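You operate a simulated robot arm through the tools that you are given. There is no shell and no other tool. Be economical: measure what you need, move in short steps, check, and stop when the job is done.

Carry out the task below with a simulated robot arm. There is one attempt and no reset: what you move stays moved.

Task
Put the thick slat from the top of the counter bench on the bottom shelf of the store rack. Put the green brush on the top of the counter bench away on the top of the low table. Take the banded rag from the top of the tilt bench and put it on the top of the door bench. Take the crate from the start of the roller track and put it on the top of the green table. Push the bench drawer shut. Put the short brush from the shelf of the supply stand on the plate of the scale. Fetch the oil can from the top of the supply stand and set it on the panel on the top of the press bench. Open the rack lid. The order is free. Set down upright: short brush, oil can.

The check looks at the end state, three seconds after you hand in, the way a careful person would. Anything else that was tipped, shoved, dropped, spilled or broken makes it a failure. A push-on lid holds only when it is set on centred and level and pressed home; a screw cap is set on level and turned clockwise until tight.

Robot
A 7-joint arm with a two-finger parallel gripper on a trunk, on a base that drives. Base frame: it is fixed to the floor where the robot stands at the start and does not move with it; the origin is under the middle of the robot, x ahead of it, y to its left, z up; the surface under the hand at the start is at about z = 0.8. Readings come in m, rad, newtons and seconds.
With the tool pointing down near the work surface it reaches from about 0.1 to 0.46 m from the robot's upright axis, wherever it stands. Its first joint turns from -2.897 to 2.897 rad. Places, roughly: banded rag (9x6x3 cm) [2.8, 13, 0.7]; bench drawer [-3.4, 0.3, 0.8]; bottom shelf of the store rack [3.2, -0.2, 0.2]; crate [2.75, 6.75, 0.75]; green brush (8x5x5 cm) [0.6, 0, 0.8]; oil can [-2.25, 4.75, 0.75]; panel [-5.25, 3.75, 0.75]; plate of the scale [0.5, 8, 0.9]; rack lid [-3.5, 9.2, 0.8]; short brush (8x4x7 cm) [-2.8, 4.6, 0.3]; thick slat [0.5, -0.25, 0.75]; top of the door bench [-1.2, 12.1, 0.9]; top of the green table [0.8, 8.5, 0.8]; top of the low table [1, 1.9, 0.6]. Payload 1.57 kg.
Tool frame: the origin (TCP) lies between the finger pads and is the grasp point; the fingertips stand 0.03 m ahead of it; z points along the fingers, y is the line along which they close. Largest opening 0.08 m; finger width 0.017, thickness 0.012; the body of the gripper, 0.04 by 0.082 m, starts 0.08 m behind the TCP.
Orientation is told as [roll, pitch, yaw] about the base's x, y, z axes, in that order, counted from this pose: with the fingers straight down and closing along the base's y, the tool's x points along the base's -x, its y along +y and its z along -z.

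Tools
- The arm moves only by the tool play_rows. Its argument "steps" is a list of rows, each an object of numbers (a shift or turn left out is 0, a gripper value left out holds the last): "ax", "ay", "az": the turn, a rotation vector about the tool's x, y, z in rad; "dx", "dy", "dz": the shift along the tool's x, y, z in m; "fingers": the closure in counts, from 0 (fully open) to 255 (shut). In form: [{"ax": .., "ay": .., "az": .., "dx": .., "dy": .., "dz": .., "fingers": ..}, ...]. A call has 1 to 20 rows; each row is the pose to reach, as a shift and turn from the pose commanded when the call began, along the tool's axes at that moment. Each row takes 0.2 s and may step no farther than 0.05 m and 0.15 rad from the row before; otherwise, or with a gripper value out of range, the whole call is refused. A pose out of reach is approached as far as the arm can. The call stops where the force on the tool passes 40 N (or 10 N more than at its start, if that is more) or the arm is blocked; 0.2 s more then pass. Each finger travels about 0.072 m/s and halts on what it meets, pressing with about 43 N; the grip force reading is that of the motor and also rises with nothing between the fingers. The clock runs only during rows and for 0.2 s after the last one: add rows that repeat a pose to give the fingers time. It gives the time, the measured TCP pose, the force on the tool (base axes), the opening and the grip force at its end, in the units of the frame above (readings bear some noise), with the torque about the TCP (base axes, N m) and any sound that the robot's microphone picked up.
- Cameras (640 x 400 px; columns grow to the right, rows downward): "scene" is now at [0.2195, -0.0216, 1.6394]; the picture's right is [-0.41, -0.91, 0.00], its down [-0.85, 0.38, -0.36] and it looks along [0.33, -0.15, -0.93] (base axes); focal length 257 px, centre (320, 200). "wrist" rides on the gripper at [0.072, -0.007, -0.122] in the tool frame; the picture's right is [0.09, 1.00, 0.00], its down [-0.84, 0.08, -0.54] and it looks along [-0.54, 0.05, 0.84] (tool axes); focal length 238 px, centre (320, 200).
- snapshot(camera): a new picture of that camera. It takes no simulated time.
- move_column(by): slides the trunk up (or, below 0, down) by that many m; the arm and the scene camera ride with it, the base frame stays. It gives what a move gives, with no picture.
- base_move(legs): drives the robot by 1 to 6 legs, each [ahead, left, turn to the left] in m, m and rad, along the robot's own axes; the way and the turn of a leg run together, so that a leg with both is an arc; at most 1.5 m and 3.142 rad a leg. The arm and the cameras ride along, it lands a little off, and it stops where it bumps. It gives what a move gives.
- head_to(pan, tilt): turns the head with the scene camera to pan (to the left, within 1.501 rad either way) and tilt (down, from -0.506 to 1.204), counted from straight ahead of the robot. It gives what a move gives.
- point_at(camera, pixels): for up to 12 pixels [column, row] of the newest picture of that camera ("zoom" is the newest enlarged one), the place [x, y, z] in the base frame of the surface seen there, good to about 0.002 m. It takes no simulated time.
- close_up(camera, box): a new picture of the part [left, top, right, bottom] of that camera's present view, enlarged. It takes no simulated time.
- close_job(): hands the job in; it is judged then, once.

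Go step by step. Measure first, check grasps and placings, and put right what went wrong. The budget is 138 turns and 154 pictures, counting those below and the enlarged ones. Unless the task says otherwise, let go and move clear before handing in, and close with one line.

The tools are called as name(argument=value, ...) on one line, values as JSON. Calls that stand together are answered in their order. play_rows: Moves the arm, as the interface text tells. Its arguments: {"type":"object","properties":{"steps":{"type":"array"}},"required":["steps"]} The other tools are called the same way: move_column (by) slides the trunk up or down; base_move (legs) drives the base; head_to (pan, tilt) turns the head that bears the scene camera; snapshot (camera) takes a picture; point_at (camera, pixels) gives the place of the surface under pixels of a picture; close_up (camera, box) takes an enlarged picture of a part of a camera's view; close_job () hands the job in.

At the start:

```text
time: 0.0
eef_pos: [0.4118, -0.0112, 1.0994]
tcp_rot: [-0.001, 0.001, 0.001]
contact_force: [-0.1, -0.5, 0.3]
torque: [-0.02, 0.03, 0.01]
grip_width: 0.0802
grasp_force: 0.0
trunk travel left (down, up): [-0.901, 0.089]
robot x, y, heading: [-0.0017, -0.0023, 0.001]
head pan, tilt: [-0.422, 1.201]
```

scene: 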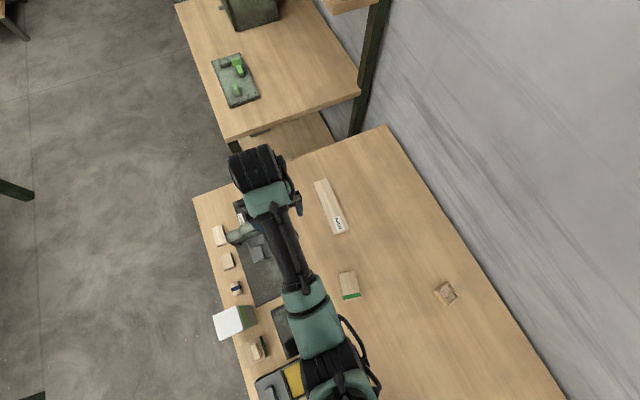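
wrist: 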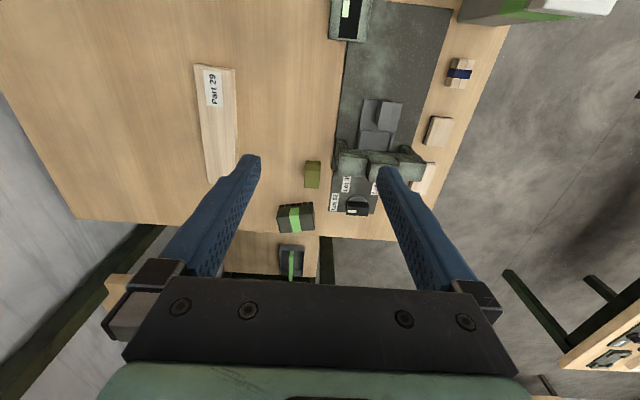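

The wrist picture shows a slat at about (215,120) and small green or banded things at (312,175) and (296,217). I'll measure these and take a wider look at the bench.

point_at(camera="wrist", pixels=[[215, 70], [218, 170], [200, 68], [233, 70], [312, 165], [296, 215], [291, 260], [350, 20], [260, 120], [225, 250]])

close_up(camera="wrist", box=[180, 0, 500, 200])

close_up(camera="scene", box=[180, 160, 500, 400])

```text
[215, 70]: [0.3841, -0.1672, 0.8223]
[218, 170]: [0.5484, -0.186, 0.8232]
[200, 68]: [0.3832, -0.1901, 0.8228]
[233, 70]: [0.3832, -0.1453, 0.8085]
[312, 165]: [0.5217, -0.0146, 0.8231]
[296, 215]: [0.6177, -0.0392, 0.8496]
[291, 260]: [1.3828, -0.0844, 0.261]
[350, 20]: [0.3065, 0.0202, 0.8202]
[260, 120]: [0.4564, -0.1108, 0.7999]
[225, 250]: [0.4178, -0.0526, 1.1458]
```

```text
2.00 times, centred on (340, 100) of wrist
```

zoom: 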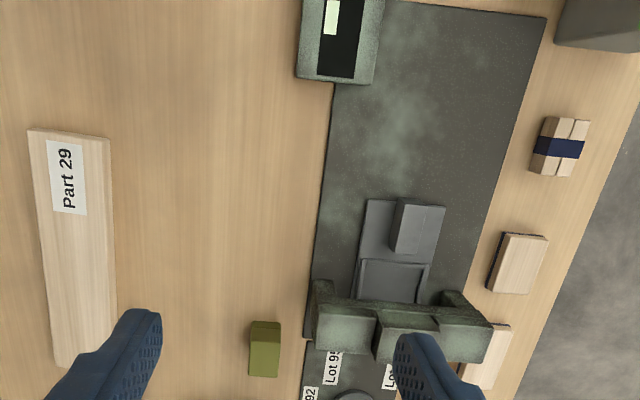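

```text
1.67 times, centred on (340, 280) of scene
```

zoom: 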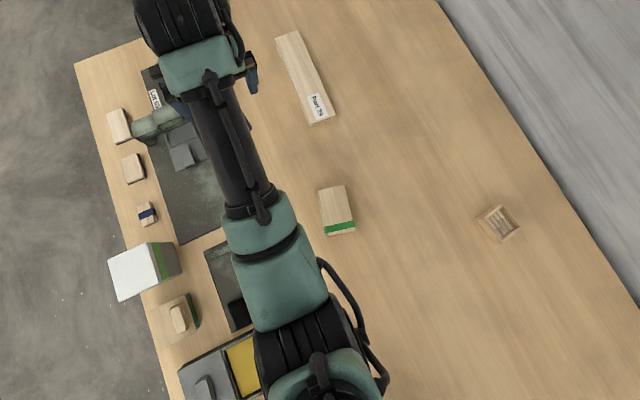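

Candidates for the green brush are the dark green-striped box at (296,217) and the wooden piece with a green edge at scene (348,285). I'll look closer.

close_up(camera="wrist", box=[260, 150, 340, 290])

close_up(camera="scene", box=[300, 240, 400, 320])

point_at(camera="scene", pixels=[[348, 280], [350, 297], [446, 293], [237, 288], [230, 318], [258, 348], [313, 180], [323, 180], [345, 228], [330, 232]])

```text
2.86 times, centred on (300, 220) of wrist
```

zoom: 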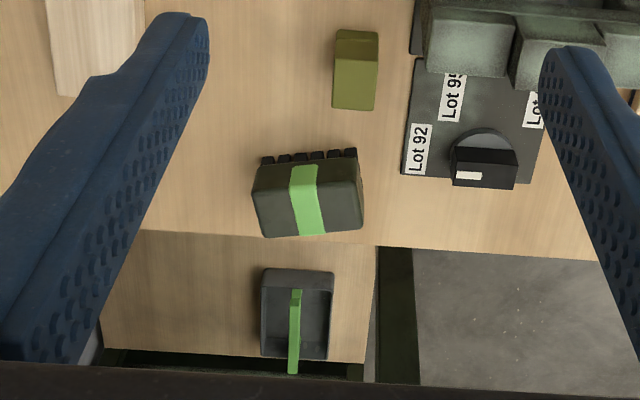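

```text
5.00 times, centred on (350, 280) of scene
```

zoom: 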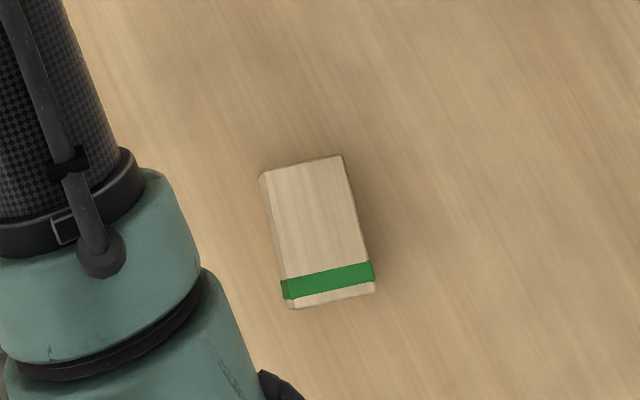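

```text
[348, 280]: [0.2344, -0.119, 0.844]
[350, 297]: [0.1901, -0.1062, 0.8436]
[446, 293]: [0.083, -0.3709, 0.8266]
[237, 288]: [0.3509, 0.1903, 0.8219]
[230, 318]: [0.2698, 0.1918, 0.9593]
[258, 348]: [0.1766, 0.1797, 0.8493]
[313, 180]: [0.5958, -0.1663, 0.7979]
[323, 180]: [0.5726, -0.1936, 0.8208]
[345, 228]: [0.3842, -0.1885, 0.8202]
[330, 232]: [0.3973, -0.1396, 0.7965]
```

The green brush is the dark box with bristles at about (0.62,-0.04); the slat is about (0.49,-0.17). I need to see where the robot stands relative to the bench and the surrounding layout, so I'll look around.

head_to(pan=1.4, tilt=0.8)

snapshot(camera="scene")

head_to(pan=0.0, tilt=0.6)

snapshot(camera="scene")

head_to(pan=-1.4, tilt=0.9)

snapshot(camera="scene")

```text
time: 1.8
eef_pos: [0.4116, -0.0107, 1.0998]
tcp_rot: [-0.003, 0.001, 0.0]
contact_force: [-0.8, -0.8, -0.3]
torque: [0.03, 0.01, 0.0]
grip_width: 0.0799
grasp_force: 0.0
trunk travel left (down, up): [-0.901, 0.089]
robot x, y, heading: [-0.0007, -0.001, -0.002]
head pan, tilt: [1.4, 0.799]
```

```text
147 pictures are left
```

scene: 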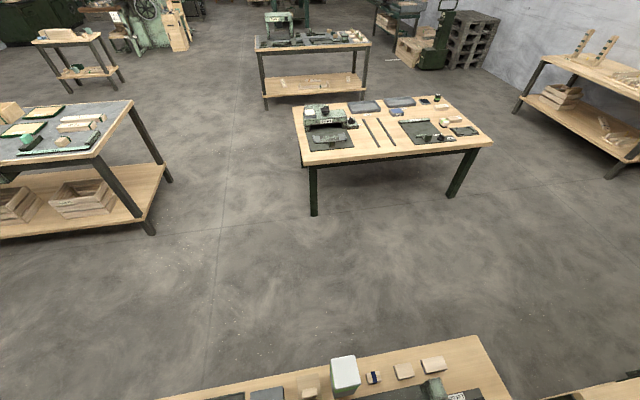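

```text
time: 3.3
eef_pos: [0.4129, -0.0114, 1.0991]
tcp_rot: [0.001, 0.0, -0.001]
contact_force: [-1.0, -0.4, 0.2]
torque: [0.01, 0.02, -0.03]
grip_width: 0.0801
grasp_force: 0.0
trunk travel left (down, up): [-0.901, 0.089]
robot x, y, heading: [0.0022, -0.0026, 0.0]
head pan, tilt: [0.0, 0.6]
```

```text
146 pictures are left
```

scene: 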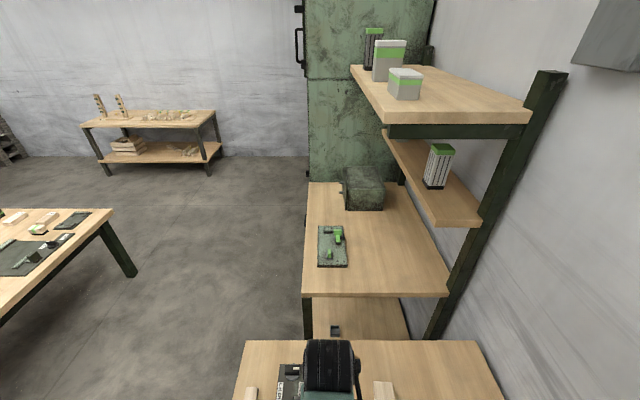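

```text
time: 4.9
eef_pos: [0.4116, -0.0119, 1.097]
tcp_rot: [0.0, 0.0, 0.001]
contact_force: [-0.9, 0.2, 0.0]
torque: [-0.02, 0.02, -0.02]
grip_width: 0.0802
grasp_force: 0.0
trunk travel left (down, up): [-0.901, 0.089]
robot x, y, heading: [0.0003, -0.0001, -0.004]
head pan, tilt: [-1.4, 0.901]
```

```text
145 pictures are left
```

scene: 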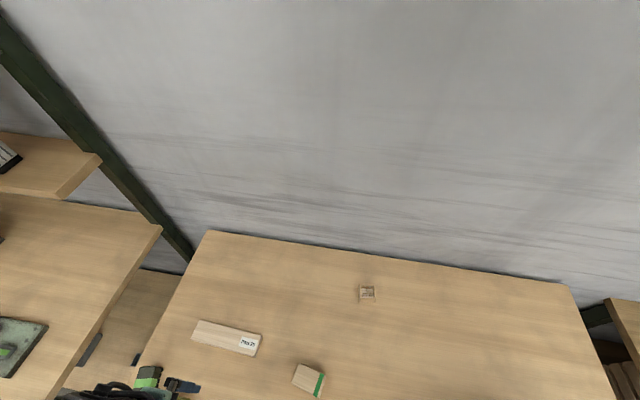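

The robot seems to stand within the counter's footprint, so I'll measure bench corners in this picture.

point_at(camera="scene", pixels=[[212, 238], [562, 290], [600, 385], [165, 340], [198, 330], [258, 352], [254, 338], [200, 322], [620, 330]])

head_to(pan=1.5, tilt=1.2)

snapshot(camera="scene")

```text
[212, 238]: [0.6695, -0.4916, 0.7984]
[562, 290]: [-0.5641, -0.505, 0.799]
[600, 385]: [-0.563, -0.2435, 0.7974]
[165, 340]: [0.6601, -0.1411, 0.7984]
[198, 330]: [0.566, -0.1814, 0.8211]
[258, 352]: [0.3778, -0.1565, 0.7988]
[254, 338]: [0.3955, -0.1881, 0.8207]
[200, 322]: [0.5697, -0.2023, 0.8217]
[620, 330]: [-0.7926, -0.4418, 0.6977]
```

```text
time: 7.4
eef_pos: [0.4117, -0.0106, 1.0986]
tcp_rot: [0.0, 0.001, 0.0]
contact_force: [-0.8, 0.8, 0.3]
torque: [0.05, -0.01, -0.01]
grip_width: 0.08
grasp_force: 0.0
trunk travel left (down, up): [-0.901, 0.089]
robot x, y, heading: [0.0011, 0.0018, -0.003]
head pan, tilt: [1.499, 1.201]
```

```text
144 pictures are left
```

scene: 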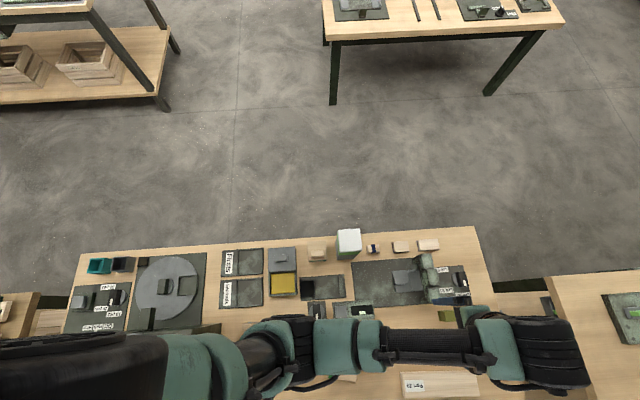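

The bench spans x -0.56..0.67, y -0.5..0.25, and the robot stands over it. I'll start with the brush, nudging the base ahead so the brush at (0.62,-0.04) comes into tool-down reach, then look again.

base_move(legs=[[0.22, 0, 0]])

close_up(camera="wrist", box=[160, 0, 480, 260])

```text
time: 9.1
eef_pos: [0.6313, -0.0105, 1.099]
tcp_rot: [0.0, 0.001, 0.0]
contact_force: [-0.2, -0.1, -0.3]
torque: [0.02, -0.01, -0.02]
grip_width: 0.08
grasp_force: 0.1
trunk travel left (down, up): [-0.901, 0.089]
robot x, y, heading: [0.2208, 0.0004, 0.003]
head pan, tilt: [1.499, 1.201]
```

```text
1.54 times, centred on (320, 130) of wrist
```

zoom: 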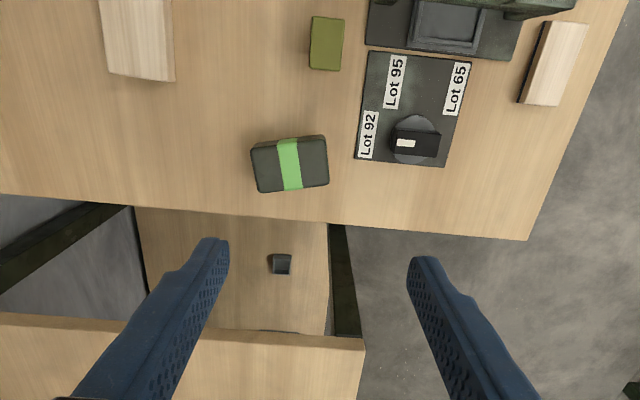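

Driving works. I'll measure the brush corners (250,147),(322,136),(329,185),(258,193).

point_at(camera="zoom", pixels=[[256, 149], [322, 138], [326, 183], [260, 189], [290, 163], [276, 165], [300, 160], [105, 72], [168, 80], [150, 40]])

```text
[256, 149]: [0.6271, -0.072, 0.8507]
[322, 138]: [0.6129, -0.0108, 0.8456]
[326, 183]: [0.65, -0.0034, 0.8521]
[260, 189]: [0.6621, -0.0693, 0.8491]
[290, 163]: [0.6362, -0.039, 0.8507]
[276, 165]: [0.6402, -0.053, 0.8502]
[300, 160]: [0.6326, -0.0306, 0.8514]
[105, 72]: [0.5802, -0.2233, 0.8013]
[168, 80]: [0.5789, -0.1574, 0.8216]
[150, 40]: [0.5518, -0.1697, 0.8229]
```

Brush centre ≈ (0.638,-0.039), top 0.85, turned ≈0.2 rad. I'll turn the wrist -1.37 rad yaw, descend and grip.

play_rows(steps=[{"az": 0.137, "dz": 0.02, "dy": -0.005, "fingers": 0}, {"az": 0.274, "dz": 0.04, "dy": -0.01}, {"az": 0.411, "dz": 0.06, "dy": -0.015}, {"az": 0.548, "dz": 0.08, "dy": -0.02}, {"az": 0.685, "dz": 0.1, "dy": -0.0285, "dx": -0.007}, {"az": 0.822, "dz": 0.12, "dy": -0.0285, "dx": -0.007}, {"az": 0.959, "dz": 0.14, "dy": -0.0285, "dx": -0.007}, {"az": 1.096, "dz": 0.16, "dy": -0.0285, "dx": -0.007}, {"az": 1.233, "dz": 0.16, "dy": -0.0285, "dx": -0.007}, {"az": 1.37, "dz": 0.17, "dy": -0.0285, "dx": -0.007}, {"az": 1.37, "dz": 0.2, "dy": -0.0285, "dx": -0.007}, {"az": 1.37, "dz": 0.23, "dy": -0.0285, "dx": -0.007}, {"az": 1.37, "dz": 0.25, "dy": -0.0285, "dx": -0.007}, {"az": 1.37, "dz": 0.261, "dy": -0.0285, "dx": -0.007}, {"az": 1.37, "dz": 0.261, "dy": -0.0285, "dx": -0.007, "fingers": 255}, {"az": 1.37, "dz": 0.261, "dy": -0.0285, "dx": -0.007}, {"az": 1.37, "dz": 0.261, "dy": -0.0285, "dx": -0.007}, {"az": 1.37, "dz": 0.261, "dy": -0.0285, "dx": -0.007}])

snapshot(camera="wrist")

```text
time: 12.9
eef_pos: [0.6386, -0.0385, 0.8382]
tcp_rot: [0.0, -0.001, -1.368]
contact_force: [-0.1, 0.5, 0.0]
torque: [0.02, -0.01, 0.04]
grip_width: 0.0437
grasp_force: 43.0
trunk travel left (down, up): [-0.901, 0.089]
robot x, y, heading: [0.2183, 0.0022, 0.005]
head pan, tilt: [1.499, 1.201]
```

```text
142 pictures are left
```

wrist: 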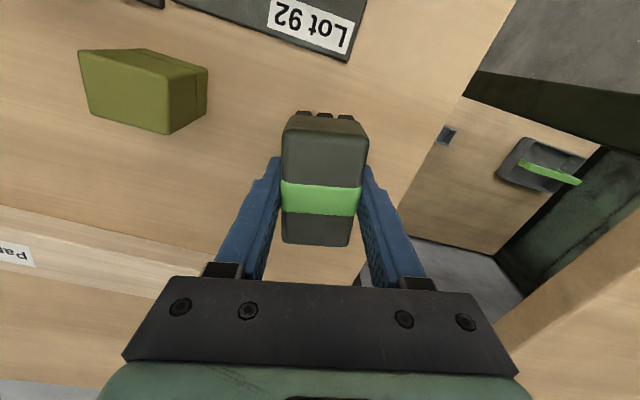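

Brush gripped (width 0.044, force 43). I'll lift it, drive to the low table and look.

play_rows(steps=[{"dz": -0.05}, {"dz": -0.1}, {"dz": -0.15}, {"dz": -0.2}])

base_move(legs=[[0, 0.8, 0], [0, 0, 1.571], [0, -0.75, 0]])

head_to(pan=0, tilt=0.8)

snapshot(camera="scene")

```text
time: 13.9
eef_pos: [0.6388, -0.0396, 1.0372]
tcp_rot: [-0.003, 0.001, -1.368]
contact_force: [-0.1, -0.3, -1.4]
torque: [-0.01, -0.01, 0.0]
grip_width: 0.0434
grasp_force: 43.1
trunk travel left (down, up): [-0.901, 0.089]
robot x, y, heading: [0.2169, 0.0005, -0.003]
head pan, tilt: [1.499, 1.201]
```

```text
time: 25.6
eef_pos: [1.0086, 1.2076, 1.0374]
tcp_rot: [-0.002, -0.001, 0.194]
contact_force: [0.1, 0.6, -1.2]
torque: [-0.02, 0.01, 0.0]
grip_width: 0.0434
grasp_force: 42.9
trunk travel left (down, up): [-0.901, 0.089]
robot x, y, heading: [0.965, 0.7892, 1.568]
head pan, tilt: [1.499, 1.201]
```

```text
time: 27.2
eef_pos: [1.0097, 1.2073, 1.0373]
tcp_rot: [0.0, -0.001, 0.193]
contact_force: [0.5, -0.1, -2.1]
torque: [0.02, 0.0, 0.01]
grip_width: 0.0432
grasp_force: 43.0
trunk travel left (down, up): [-0.901, 0.089]
robot x, y, heading: [0.966, 0.7907, 1.566]
head pan, tilt: [0.0, 0.799]
```

```text
141 pictures are left
```

scene: 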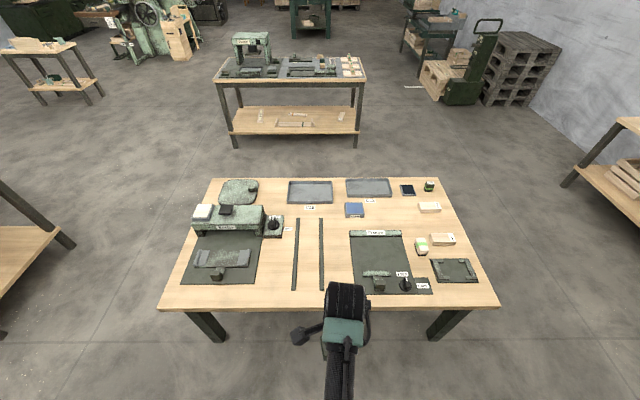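

I'm measuring the low table's free spots: the gap at (276,285) and the one at (310,285).

point_at(camera="scene", pixels=[[256, 284], [262, 250], [276, 280], [293, 288], [298, 250], [326, 288], [350, 285], [322, 245], [350, 240], [310, 305], [470, 240], [455, 215]])

head_to(pan=-1.2, tilt=0.5)

snapshot(camera="scene")

```text
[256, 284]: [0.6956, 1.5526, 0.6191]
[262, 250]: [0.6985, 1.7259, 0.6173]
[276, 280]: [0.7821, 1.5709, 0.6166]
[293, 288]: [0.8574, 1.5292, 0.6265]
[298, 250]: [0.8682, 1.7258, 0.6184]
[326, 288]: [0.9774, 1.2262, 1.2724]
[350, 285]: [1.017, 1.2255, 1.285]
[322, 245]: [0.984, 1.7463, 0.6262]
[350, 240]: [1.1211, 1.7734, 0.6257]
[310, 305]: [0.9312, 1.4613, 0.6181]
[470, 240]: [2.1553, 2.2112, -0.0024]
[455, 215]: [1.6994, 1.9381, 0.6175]
```

```text
time: 28.6
eef_pos: [1.0101, 1.2079, 1.0383]
tcp_rot: [-0.001, -0.001, 0.194]
contact_force: [0.1, -0.7, -1.4]
torque: [0.01, 0.01, 0.0]
grip_width: 0.0435
grasp_force: 42.9
trunk travel left (down, up): [-0.901, 0.089]
robot x, y, heading: [0.9689, 0.7914, 1.561]
head pan, tilt: [-1.201, 0.499]
```

```text
140 pictures are left
```

scene: 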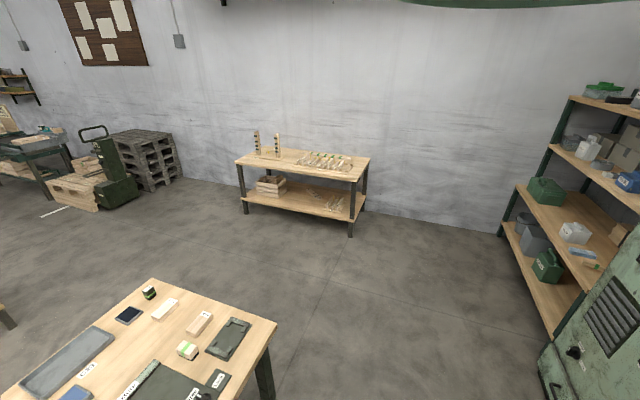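

Store rack is visible at the right (faces +y). A free spot on the low table is x 0.70–0.855, y≈1.56, z 0.617; I'll drive the brush over it and lower the trunk.

base_move(legs=[[0.352, 0.233, 0]])

move_column(by=-0.25)

snapshot(camera="wrist")

```text
time: 31.2
eef_pos: [0.7807, 1.5572, 1.0377]
tcp_rot: [0.001, 0.001, 0.193]
contact_force: [-0.6, -0.5, -1.1]
torque: [0.01, 0.01, -0.03]
grip_width: 0.0436
grasp_force: 43.1
trunk travel left (down, up): [-0.901, 0.089]
robot x, y, heading: [0.7366, 1.1362, 1.559]
head pan, tilt: [-1.201, 0.499]
```

```text
time: 33.8
eef_pos: [0.7821, 1.5571, 0.7872]
tcp_rot: [0.002, 0.0, 0.192]
contact_force: [0.1, 0.2, -1.1]
torque: [-0.01, 0.0, -0.01]
grip_width: 0.0434
grasp_force: 43.5
trunk travel left (down, up): [-0.651, 0.339]
robot x, y, heading: [0.7362, 1.1372, 1.565]
head pan, tilt: [-1.201, 0.499]
```

```text
139 pictures are left
```

wrist: 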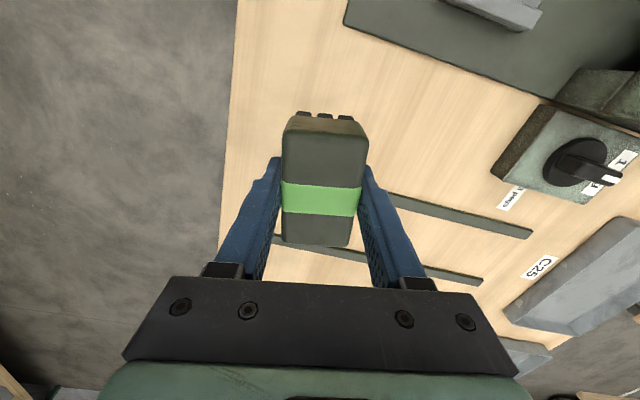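

The gap below is clear. Lowering to TCP z 0.656, releasing and rising.

play_rows(steps=[{"dz": 0.04}, {"dz": 0.08}, {"dz": 0.11}, {"dz": 0.122}, {"dz": 0.13}, {"dz": 0.13}, {"dz": 0.13, "fingers": 0}, {"dz": 0.13}, {"dz": 0.13}, {"dz": 0.13}, {"dz": 0.1}, {"dz": 0.05}, {"dz": 0.0}, {"dz": -0.04}])

snapshot(camera="wrist")

```text
time: 36.8
eef_pos: [0.7826, 1.5572, 0.8263]
tcp_rot: [0.0, -0.001, 0.193]
contact_force: [-0.5, 0.2, -0.4]
torque: [-0.01, 0.0, -0.02]
grip_width: 0.0799
grasp_force: 0.0
trunk travel left (down, up): [-0.651, 0.339]
robot x, y, heading: [0.7353, 1.1384, 1.563]
head pan, tilt: [-1.201, 0.499]
```

```text
138 pictures are left
```

wrist: 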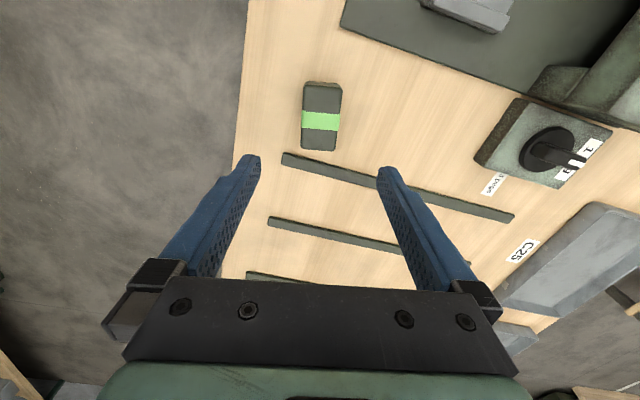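

Brush stands on the low table. Now back for the slat: raise the trunk, turn to heading ≈-0.065 (the slat's axis) and return to the counter.

move_column(by=0.25)

base_move(legs=[[0, 0, -1.628], [-0.62, 0, 0], [0, -1.331, 0]])

play_rows(steps=[{"az": -0.137}, {"az": -0.274}, {"az": -0.411}, {"az": -0.548}, {"az": -0.685}, {"az": -0.822}, {"az": -0.959}, {"az": -1.096}, {"az": -1.233}, {"az": -1.37}])

snapshot(camera="wrist")

```text
time: 39.3
eef_pos: [0.7817, 1.5574, 1.0768]
tcp_rot: [-0.001, -0.002, 0.193]
contact_force: [0.3, -0.1, 0.4]
torque: [0.0, 0.0, 0.03]
grip_width: 0.0799
grasp_force: 0.1
trunk travel left (down, up): [-0.901, 0.089]
robot x, y, heading: [0.7398, 1.138, 1.556]
head pan, tilt: [-1.201, 0.499]
```

```text
time: 53.0
eef_pos: [0.4728, -0.2115, 1.0773]
tcp_rot: [-0.001, -0.003, -1.406]
contact_force: [0.8, 0.1, 0.8]
torque: [0.0, 0.02, -0.02]
grip_width: 0.0801
grasp_force: 0.1
trunk travel left (down, up): [-0.901, 0.089]
robot x, y, heading: [0.0605, -0.1605, -0.038]
head pan, tilt: [-1.201, 0.499]
```

```text
time: 55.2
eef_pos: [0.4731, -0.2118, 1.0757]
tcp_rot: [-0.004, 0.001, -0.033]
contact_force: [0.0, -0.7, 0.0]
torque: [0.03, -0.01, -0.01]
grip_width: 0.0798
grasp_force: 0.1
trunk travel left (down, up): [-0.901, 0.089]
robot x, y, heading: [0.0559, -0.1605, -0.039]
head pan, tilt: [-1.201, 0.499]
```

```text
137 pictures are left
```

wrist: 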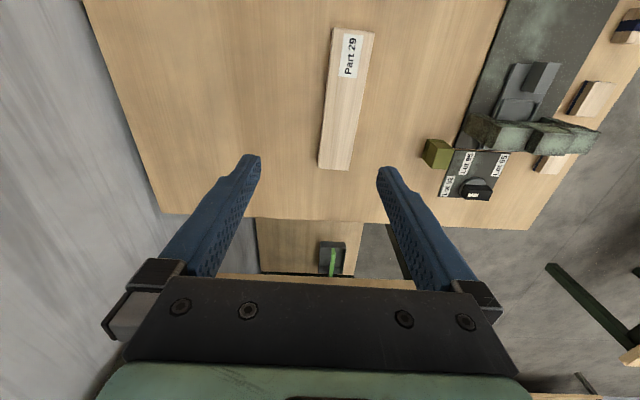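

point_at(camera="wrist", pixels=[[334, 30], [371, 34], [350, 32], [321, 162], [346, 164], [334, 163], [342, 100], [329, 100], [356, 100]])

```text
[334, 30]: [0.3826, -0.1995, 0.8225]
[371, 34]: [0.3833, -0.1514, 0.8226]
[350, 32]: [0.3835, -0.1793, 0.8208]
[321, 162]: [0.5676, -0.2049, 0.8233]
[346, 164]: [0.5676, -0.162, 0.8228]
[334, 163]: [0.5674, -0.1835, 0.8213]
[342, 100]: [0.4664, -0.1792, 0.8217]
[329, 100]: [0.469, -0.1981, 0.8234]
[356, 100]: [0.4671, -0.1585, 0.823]
```

The slat spans x 0.38–0.57, centred on y≈-0.179, top 0.822. I'll pitch the tool 45° forward (needed for the low shelf later) and grip near its middle.

play_rows(steps=[{"ay": -0.131, "dz": 0.02, "dx": 0.01, "dy": 0.01}, {"ay": -0.262, "dz": 0.04, "dx": 0.024, "dy": 0.02}, {"ay": -0.393, "dz": 0.06, "dx": 0.024, "dy": 0.033}, {"ay": -0.524, "dz": 0.08, "dx": 0.024, "dy": 0.033}, {"ay": -0.655, "dz": 0.1, "dx": 0.024, "dy": 0.033}, {"ay": -0.785, "dz": 0.12, "dx": 0.024, "dy": 0.033}, {"ay": -0.785, "dz": 0.14, "dx": 0.024, "dy": 0.033}, {"ay": -0.785, "dz": 0.16, "dx": 0.024, "dy": 0.033}, {"ay": -0.785, "dz": 0.16, "dx": 0.024, "dy": 0.033}])

snapshot(camera="wrist")

```text
time: 57.2
eef_pos: [0.4495, -0.1771, 0.9171]
tcp_rot: [-0.005, -0.786, -0.035]
contact_force: [0.2, 0.1, -0.8]
torque: [0.04, 0.01, -0.04]
grip_width: 0.08
grasp_force: 0.1
trunk travel left (down, up): [-0.901, 0.089]
robot x, y, heading: [0.0567, -0.1598, -0.038]
head pan, tilt: [-1.201, 0.499]
```

```text
136 pictures are left
```

wrist: 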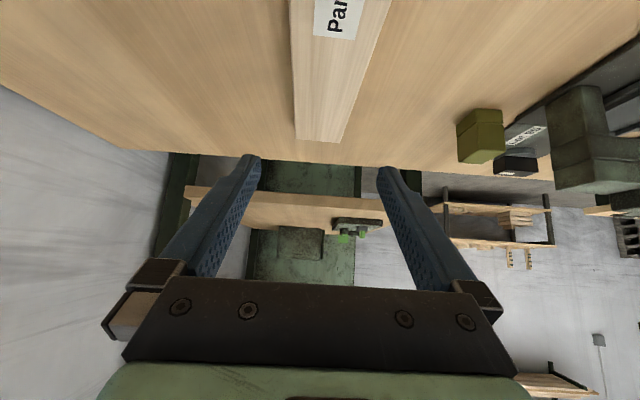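

Aligned with the slat. Straight down 0.087 m, then close.

play_rows(steps=[{"dx": 0.022, "dz": 0.022}, {"dx": 0.044, "dz": 0.044}, {"dx": 0.055, "dz": 0.055}, {"dx": 0.0615, "dz": 0.0615}, {"dx": 0.0615, "dz": 0.0615, "fingers": 255}, {"dx": 0.0615, "dz": 0.0615}, {"dx": 0.0615, "dz": 0.0615}, {"dx": 0.0615, "dz": 0.0615}, {"dx": 0.0615, "dz": 0.0615}])

snapshot(camera="wrist")

```text
time: 59.2
eef_pos: [0.4497, -0.1774, 0.8311]
tcp_rot: [-0.005, -0.787, -0.034]
contact_force: [1.2, 0.3, -0.5]
torque: [-0.01, -0.08, -0.04]
grip_width: 0.0538
grasp_force: 42.9
trunk travel left (down, up): [-0.901, 0.089]
robot x, y, heading: [0.0556, -0.1573, -0.038]
head pan, tilt: [-1.201, 0.499]
```

```text
135 pictures are left
```

wrist: 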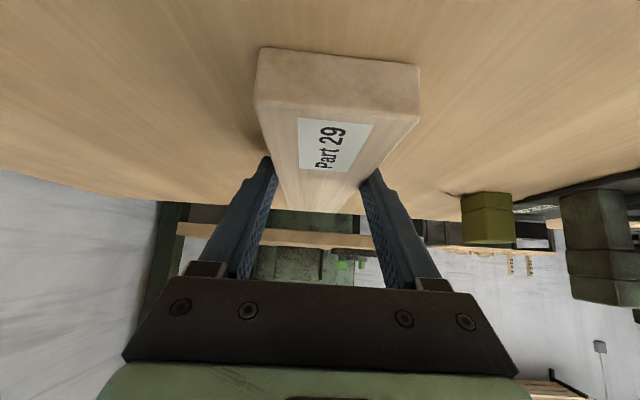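

Slat gripped (width 0.054). I'll lift it and drive to the store rack at (3.2,-0.2), approaching from +y.

play_rows(steps=[{"dx": -0.03, "dz": -0.03}, {"dx": -0.06, "dz": -0.06}, {"dx": -0.09, "dz": -0.09}, {"dx": -0.12, "dz": -0.12}, {"dx": -0.15, "dz": -0.15}])

base_move(legs=[[0, 1.15, 0.04], [1.5, 0, 0], [1.5, 0, 0], [0, 0, -1.571]])

head_to(pan=0, tilt=0.8)

snapshot(camera="scene")

snapshot(camera="wrist")

```text
time: 60.4
eef_pos: [0.4513, -0.1777, 1.0433]
tcp_rot: [-0.005, -0.783, -0.034]
contact_force: [-0.1, -0.8, -1.4]
torque: [-0.02, 0.06, -0.02]
grip_width: 0.0543
grasp_force: 43.1
trunk travel left (down, up): [-0.901, 0.089]
robot x, y, heading: [0.0534, -0.1594, -0.042]
head pan, tilt: [-1.201, 0.499]
```

```text
time: 84.0
eef_pos: [3.0453, 0.5967, 1.0431]
tcp_rot: [0.001, -0.786, -1.569]
contact_force: [-0.1, -0.1, -1.7]
torque: [0.01, 0.0, 0.01]
grip_width: 0.0541
grasp_force: 43.3
trunk travel left (down, up): [-0.901, 0.089]
robot x, y, heading: [3.0544, 0.9939, -1.568]
head pan, tilt: [-1.201, 0.499]
```

```text
time: 85.5
eef_pos: [3.0441, 0.5968, 1.0428]
tcp_rot: [0.001, -0.786, -1.567]
contact_force: [0.2, -0.6, -1.3]
torque: [0.02, 0.02, 0.02]
grip_width: 0.0542
grasp_force: 42.9
trunk travel left (down, up): [-0.901, 0.089]
robot x, y, heading: [3.0485, 0.9929, -1.57]
head pan, tilt: [0.0, 0.799]
```

```text
134 pictures are left
```

scene: 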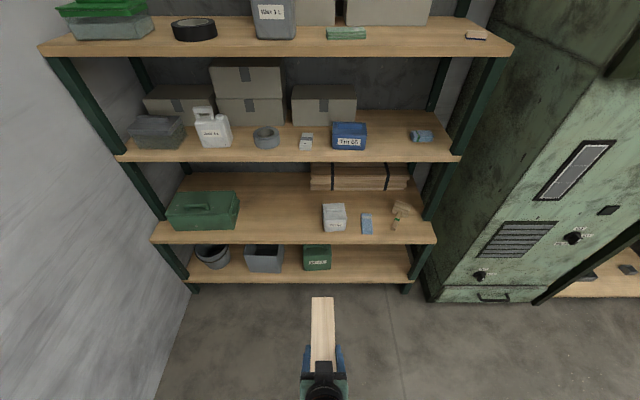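

```text
133 pictures are left
```

wrist: 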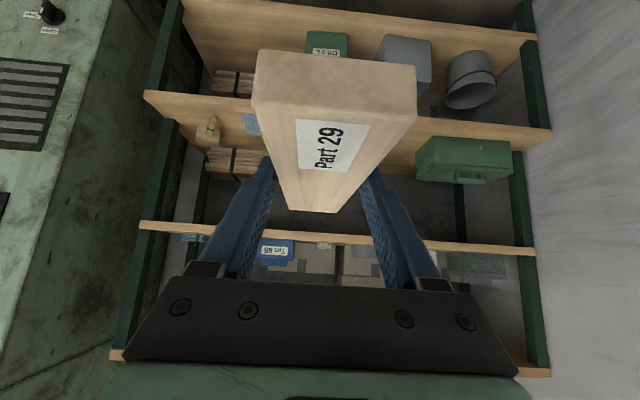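

The bottom shelf has free space right of the green can, around (370,268). Measuring shelf heights and edges.

point_at(camera="scene", pixels=[[370, 272], [370, 255], [370, 279], [400, 265], [332, 262], [306, 265], [370, 240], [380, 233], [430, 238], [412, 286], [345, 250], [330, 300]])

point_at(camera="wrist", pixels=[[240, 50], [240, 88], [270, 45], [300, 50]])

```text
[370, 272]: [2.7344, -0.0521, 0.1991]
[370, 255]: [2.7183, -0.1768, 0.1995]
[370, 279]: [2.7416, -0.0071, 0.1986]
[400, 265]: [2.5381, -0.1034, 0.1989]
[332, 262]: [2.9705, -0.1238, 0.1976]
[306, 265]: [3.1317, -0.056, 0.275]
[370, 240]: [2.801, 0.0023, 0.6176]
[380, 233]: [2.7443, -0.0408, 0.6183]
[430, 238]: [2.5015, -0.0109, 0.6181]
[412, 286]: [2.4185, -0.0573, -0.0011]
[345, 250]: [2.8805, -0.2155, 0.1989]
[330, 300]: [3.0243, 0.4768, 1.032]
```

```text
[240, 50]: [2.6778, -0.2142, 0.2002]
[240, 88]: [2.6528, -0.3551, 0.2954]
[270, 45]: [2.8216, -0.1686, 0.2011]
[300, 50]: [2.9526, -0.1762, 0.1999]
```

Bottom shelf z 0.199, front edge y≈0, next shelf at 0.618; x≈2.75 is free. I'll lower the trunk in the open, then drive in partway and look.

move_column(by=-0.74)

base_move(legs=[[0, -0.295, 0], [0.45, 0, 0]])

snapshot(camera="wrist")

head_to(pan=0, tilt=0.5)

snapshot(camera="scene")

```text
refused: -0.74 is not a number from -0.4 to 0.4
```

```text
time: 89.8
eef_pos: [2.7576, 0.1434, 1.0414]
tcp_rot: [0.0, -0.785, -1.56]
contact_force: [0.7, 0.2, -0.7]
torque: [0.01, -0.01, 0.02]
grip_width: 0.0543
grasp_force: 42.9
trunk travel left (down, up): [-0.901, 0.089]
robot x, y, heading: [2.7552, 0.5411, -1.56]
head pan, tilt: [0.0, 0.799]
```

```text
132 pictures are left
```

wrist: 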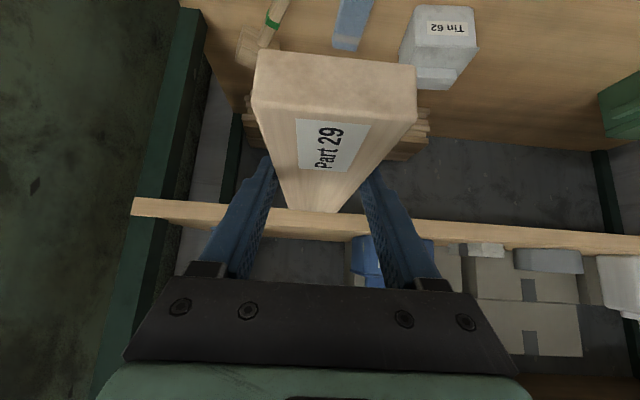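

```text
time: 90.6
eef_pos: [2.7564, 0.1435, 1.0424]
tcp_rot: [0.0, -0.784, -1.559]
contact_force: [-0.5, -0.2, -0.8]
torque: [0.05, 0.0, 0.0]
grip_width: 0.054
grasp_force: 43.6
trunk travel left (down, up): [-0.901, 0.089]
robot x, y, heading: [2.7602, 0.5411, -1.564]
head pan, tilt: [0.0, 0.499]
```

```text
131 pictures are left
```

scene: 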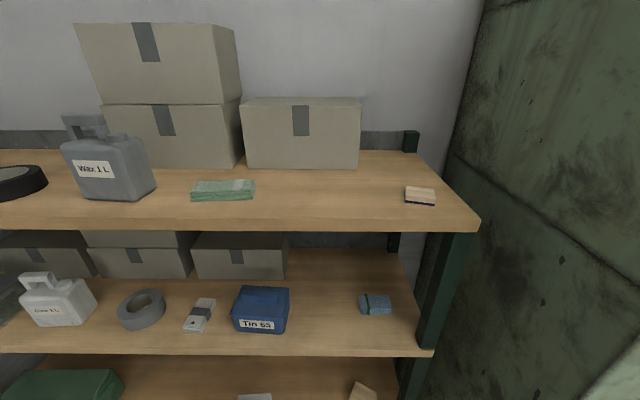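

The trunk move was refused (limit 0.4), but nothing bumped; slat tip is at y≈0.02. I'll back off 0.12 and lower in two strokes.

base_move(legs=[[-0.12, 0, 0]])

move_column(by=-0.4)

move_column(by=-0.34)

snapshot(camera="wrist")

snapshot(camera="scene")

```text
time: 91.8
eef_pos: [2.7569, 0.2622, 1.0415]
tcp_rot: [0.001, -0.783, -1.559]
contact_force: [1.1, 0.6, -1.2]
torque: [0.05, 0.0, -0.03]
grip_width: 0.0541
grasp_force: 43.0
trunk travel left (down, up): [-0.901, 0.089]
robot x, y, heading: [2.7558, 0.6596, -1.563]
head pan, tilt: [0.0, 0.499]
```

```text
time: 95.7
eef_pos: [2.7555, 0.2607, 0.6425]
tcp_rot: [0.001, -0.785, -1.56]
contact_force: [-0.2, -0.4, -1.1]
torque: [0.03, -0.02, -0.01]
grip_width: 0.0539
grasp_force: 42.9
trunk travel left (down, up): [-0.501, 0.489]
robot x, y, heading: [2.761, 0.6593, -1.56]
head pan, tilt: [0.0, 0.499]
```

```text
time: 99.0
eef_pos: [2.7565, 0.2618, 0.3021]
tcp_rot: [0.001, -0.788, -1.559]
contact_force: [-0.2, -0.4, -1.0]
torque: [0.02, 0.0, -0.02]
grip_width: 0.054
grasp_force: 42.7
trunk travel left (down, up): [-0.161, 0.829]
robot x, y, heading: [2.7588, 0.6622, -1.558]
head pan, tilt: [0.0, 0.499]
```

```text
130 pictures are left
```

wrist: 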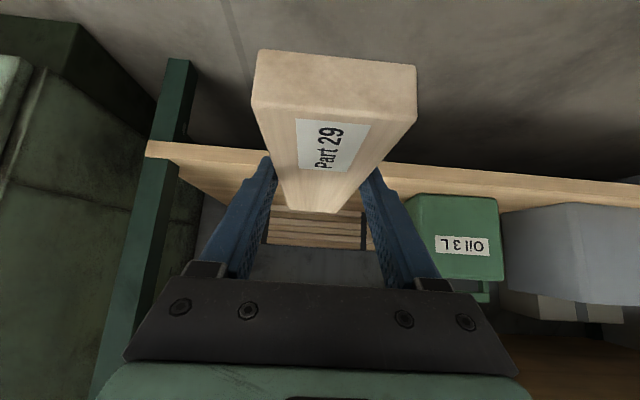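

```text
129 pictures are left
```

scene: 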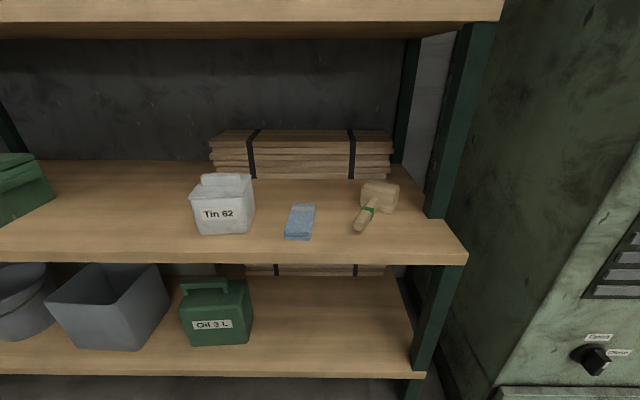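

Clear space ahead. I'll drive in 0.30, then extend the arm 0.085 forward and 0.071 down, release after checking.

base_move(legs=[[0.3, 0, 0]])

play_rows(steps=[{"dx": -0.02, "dz": 0.02}, {"dx": -0.04, "dz": 0.04}, {"dx": -0.06, "dz": 0.06}, {"dx": -0.045, "dz": 0.075}, {"dx": -0.03, "dz": 0.09}, {"dx": -0.018, "dz": 0.102}, {"dx": -0.012, "dz": 0.108}, {"dx": -0.01, "dz": 0.11}, {"dx": -0.01, "dz": 0.11}])

snapshot(camera="scene")

snapshot(camera="wrist")

```text
time: 101.1
eef_pos: [2.7603, -0.0401, 0.3024]
tcp_rot: [0.0, -0.785, -1.557]
contact_force: [0.4, -0.3, -1.3]
torque: [0.03, 0.01, -0.01]
grip_width: 0.0544
grasp_force: 42.3
trunk travel left (down, up): [-0.161, 0.829]
robot x, y, heading: [2.7593, 0.3555, -1.558]
head pan, tilt: [0.0, 0.499]
```

```text
time: 103.1
eef_pos: [2.7611, -0.1246, 0.2307]
tcp_rot: [0.002, -0.785, -1.56]
contact_force: [-0.4, -0.2, -1.5]
torque: [0.04, -0.01, -0.02]
grip_width: 0.0542
grasp_force: 42.7
trunk travel left (down, up): [-0.161, 0.829]
robot x, y, heading: [2.7606, 0.3584, -1.555]
head pan, tilt: [0.0, 0.499]
```

```text
128 pictures are left
```

scene: 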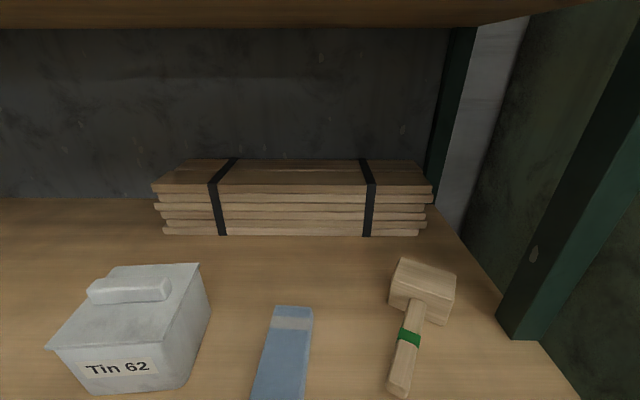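

```text
127 pictures are left
```

wrist: 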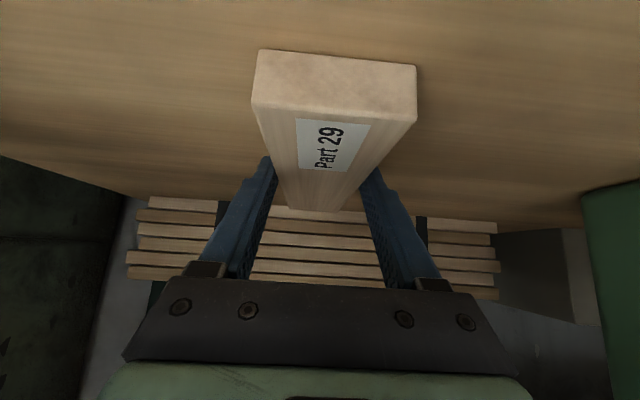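

At z 0.231, just on the shelf. Release, retreat along the tool axis, back out and raise, then verify.

play_rows(steps=[{"dx": 0.001, "dz": 0.001}, {"dx": 0.001, "dz": 0.001, "fingers": 0}, {"dx": 0.001, "dz": 0.001}, {"dx": 0.001, "dz": 0.001}, {"dz": -0.03}, {"dz": -0.07}, {"dz": -0.11}])

base_move(legs=[[-0.6, 0, 0]])

snapshot(camera="wrist")

```text
time: 104.7
eef_pos: [2.7597, -0.0479, 0.3096]
tcp_rot: [-0.001, -0.786, -1.558]
contact_force: [-0.4, -0.3, -0.5]
torque: [-0.02, 0.04, -0.03]
grip_width: 0.08
grasp_force: 0.0
trunk travel left (down, up): [-0.161, 0.829]
robot x, y, heading: [2.7621, 0.3578, -1.556]
head pan, tilt: [0.0, 0.499]
```

```text
time: 108.0
eef_pos: [2.7514, 0.553, 0.3085]
tcp_rot: [-0.001, -0.786, -1.56]
contact_force: [0.0, 0.7, -0.7]
torque: [0.0, 0.01, -0.02]
grip_width: 0.0799
grasp_force: 0.2
trunk travel left (down, up): [-0.161, 0.829]
robot x, y, heading: [2.7524, 0.9578, -1.558]
head pan, tilt: [0.0, 0.499]
```

```text
126 pictures are left
```

wrist: 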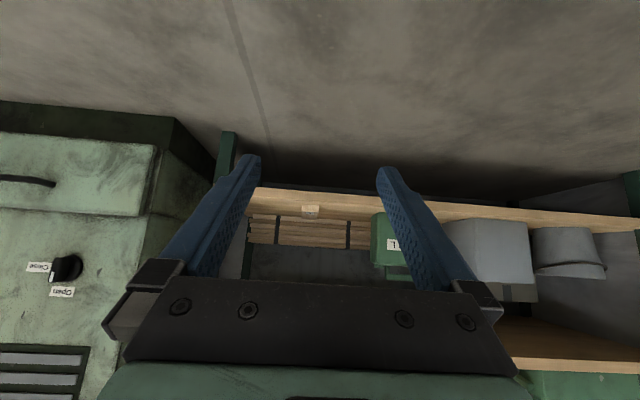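

The slat lies on the bottom shelf at (310,211). Next the crate: raise the trunk, straighten the tool, turn toward +y and look.

move_column(by=0.4)

move_column(by=0.34)

play_rows(steps=[{"ay": 0.131}, {"ay": 0.262}, {"ay": 0.393}, {"ay": 0.524}, {"ay": 0.655}, {"ay": 0.785}])

base_move(legs=[[0, -0.45, 0], [0, 0, 3.129], [1.2, 0, 0]])

snapshot(camera="scene")

```text
time: 111.9
eef_pos: [2.7511, 0.5516, 0.709]
tcp_rot: [0.0, -0.786, -1.56]
contact_force: [-0.7, -1.0, -0.2]
torque: [0.01, 0.01, 0.0]
grip_width: 0.08
grasp_force: 0.1
trunk travel left (down, up): [-0.561, 0.429]
robot x, y, heading: [2.7526, 0.9577, -1.562]
head pan, tilt: [0.0, 0.499]
```

```text
time: 115.2
eef_pos: [2.7515, 0.5515, 1.0491]
tcp_rot: [0.0, -0.787, -1.561]
contact_force: [0.8, -0.1, 0.4]
torque: [0.0, 0.0, 0.03]
grip_width: 0.08
grasp_force: 0.1
trunk travel left (down, up): [-0.901, 0.089]
robot x, y, heading: [2.7575, 0.9542, -1.56]
head pan, tilt: [0.0, 0.499]
```

```text
time: 116.6
eef_pos: [2.7518, 0.5509, 1.0484]
tcp_rot: [0.001, 0.003, -1.558]
contact_force: [0.3, -0.6, -0.1]
torque: [0.01, 0.03, 0.04]
grip_width: 0.0796
grasp_force: 0.0
trunk travel left (down, up): [-0.901, 0.089]
robot x, y, heading: [2.7536, 0.9522, -1.559]
head pan, tilt: [0.0, 0.499]
```

```text
time: 132.4
eef_pos: [2.2888, 2.5741, 1.0497]
tcp_rot: [0.0, 0.0, 1.588]
contact_force: [-0.1, 0.0, 0.6]
torque: [-0.01, -0.01, -0.02]
grip_width: 0.0799
grasp_force: 0.1
trunk travel left (down, up): [-0.901, 0.089]
robot x, y, heading: [2.2889, 2.171, 1.588]
head pan, tilt: [0.0, 0.499]
```

```text
125 pictures are left
```

scene: 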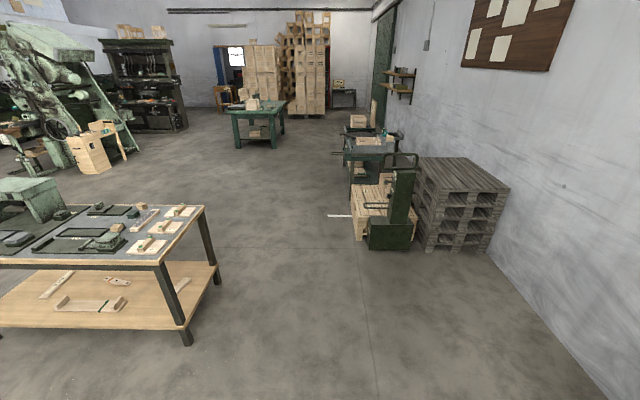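

The lane at x≈2 is free; the roller track is beyond the pallet jack on the right (~(370,150)). I'll drive to about (1.95,6.65) and face it.

base_move(legs=[[1.5, 0.3, 0], [1.5, 0, 0], [1.5, 0, 0], [0, 0, -1.588]])

head_to(pan=0, tilt=0.75)

snapshot(camera="scene")

```text
refused: leg 1 is longer than a leg can be; nothing moved
```

```text
time: 133.2
eef_pos: [2.2897, 2.5749, 1.0486]
tcp_rot: [-0.001, 0.0, 1.588]
contact_force: [0.3, 0.6, 0.2]
torque: [-0.02, 0.0, -0.01]
grip_width: 0.0799
grasp_force: 0.1
trunk travel left (down, up): [-0.901, 0.089]
robot x, y, heading: [2.2877, 2.1693, 1.586]
head pan, tilt: [0.0, 0.75]
```

```text
124 pictures are left
```

scene: 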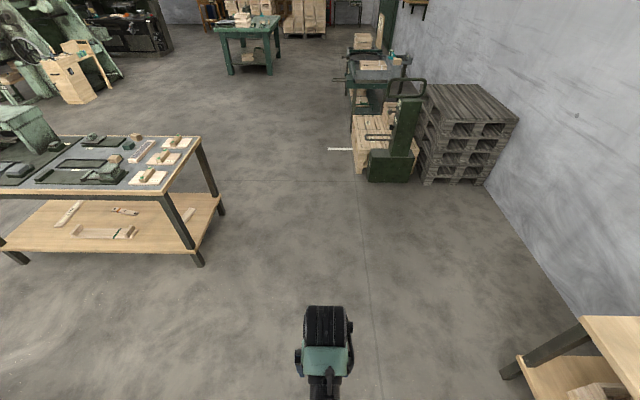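

base_move(legs=[[1.45, 0.3, 0], [1.5, 0, 0], [1.5, 0, 0], [0, 0, -1.588]])

snapshot(camera="scene")

snapshot(camera="wrist")

```text
time: 158.5
eef_pos: [2.3684, 6.6062, 1.0495]
tcp_rot: [0.0, 0.0, -0.01]
contact_force: [0.0, -0.6, 0.8]
torque: [-0.03, 0.03, 0.0]
grip_width: 0.0802
grasp_force: 0.1
trunk travel left (down, up): [-0.901, 0.089]
robot x, y, heading: [1.9636, 6.6197, -0.011]
head pan, tilt: [0.0, 0.75]
```

```text
123 pictures are left
```

scene: 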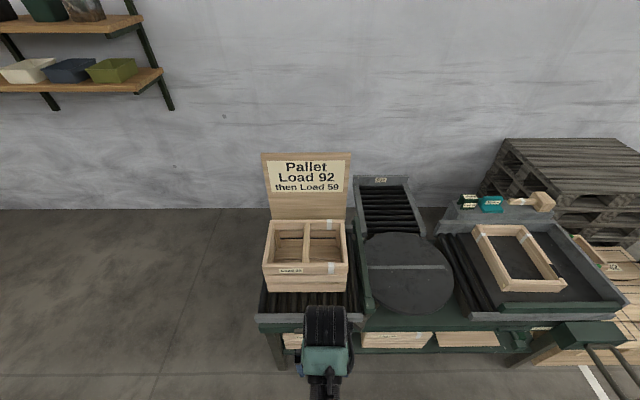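

```text
122 pictures are left
```

wrist: 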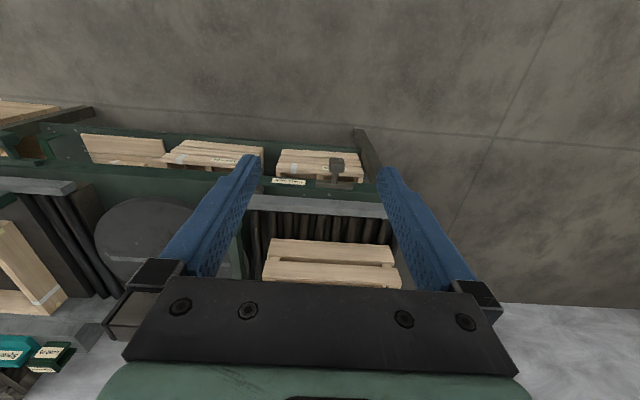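

The crate at (307,255) has a central divider and stands on the rollers. Measuring its rim and divider and viewing it enlarged.

close_up(camera="scene", box=[240, 140, 380, 320])

point_at(camera="scene", pixels=[[270, 222], [344, 222], [266, 265], [347, 265], [306, 230], [308, 258], [290, 265], [330, 264], [285, 250], [307, 287], [283, 222], [330, 300]])

```text
2.22 times, centred on (310, 230) of scene
```

zoom: 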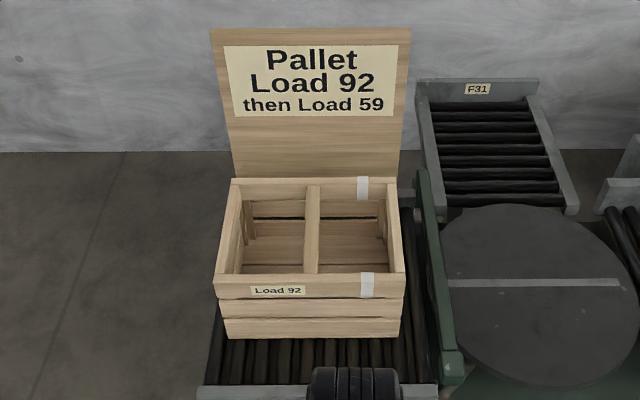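

```text
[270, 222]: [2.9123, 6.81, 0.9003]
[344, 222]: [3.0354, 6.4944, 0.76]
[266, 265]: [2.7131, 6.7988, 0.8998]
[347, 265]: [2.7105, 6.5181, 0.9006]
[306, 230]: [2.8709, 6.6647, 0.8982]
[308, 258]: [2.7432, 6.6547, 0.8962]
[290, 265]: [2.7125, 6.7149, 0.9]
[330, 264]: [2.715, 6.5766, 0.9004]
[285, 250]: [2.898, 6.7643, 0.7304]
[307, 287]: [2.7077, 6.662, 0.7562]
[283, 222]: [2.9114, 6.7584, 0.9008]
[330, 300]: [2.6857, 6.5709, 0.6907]
```

Crate rim z 0.90, x 2.71–2.92, y 6.515–6.805, divider along x at y≈6.66. I'll drive so the hand stands over the divider.

base_move(legs=[[0.34, 0.058, 0.01]])

snapshot(camera="wrist")

```text
time: 160.7
eef_pos: [2.7061, 6.6668, 1.0497]
tcp_rot: [-0.001, 0.0, 0.004]
contact_force: [0.1, 0.3, 0.6]
torque: [0.03, -0.02, -0.03]
grip_width: 0.0802
grasp_force: 0.1
trunk travel left (down, up): [-0.901, 0.089]
robot x, y, heading: [2.3005, 6.6744, 0.004]
head pan, tilt: [0.0, 0.75]
```

```text
120 pictures are left
```

wrist: 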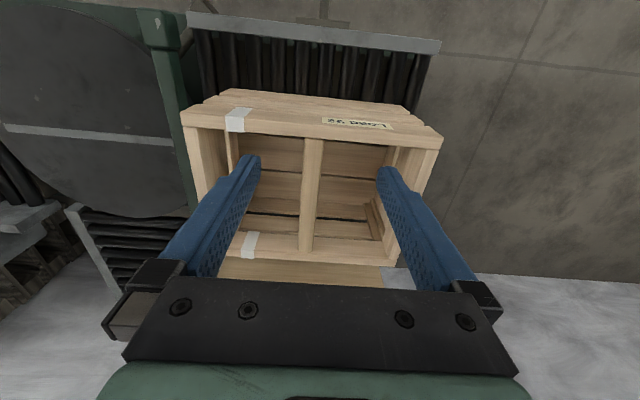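

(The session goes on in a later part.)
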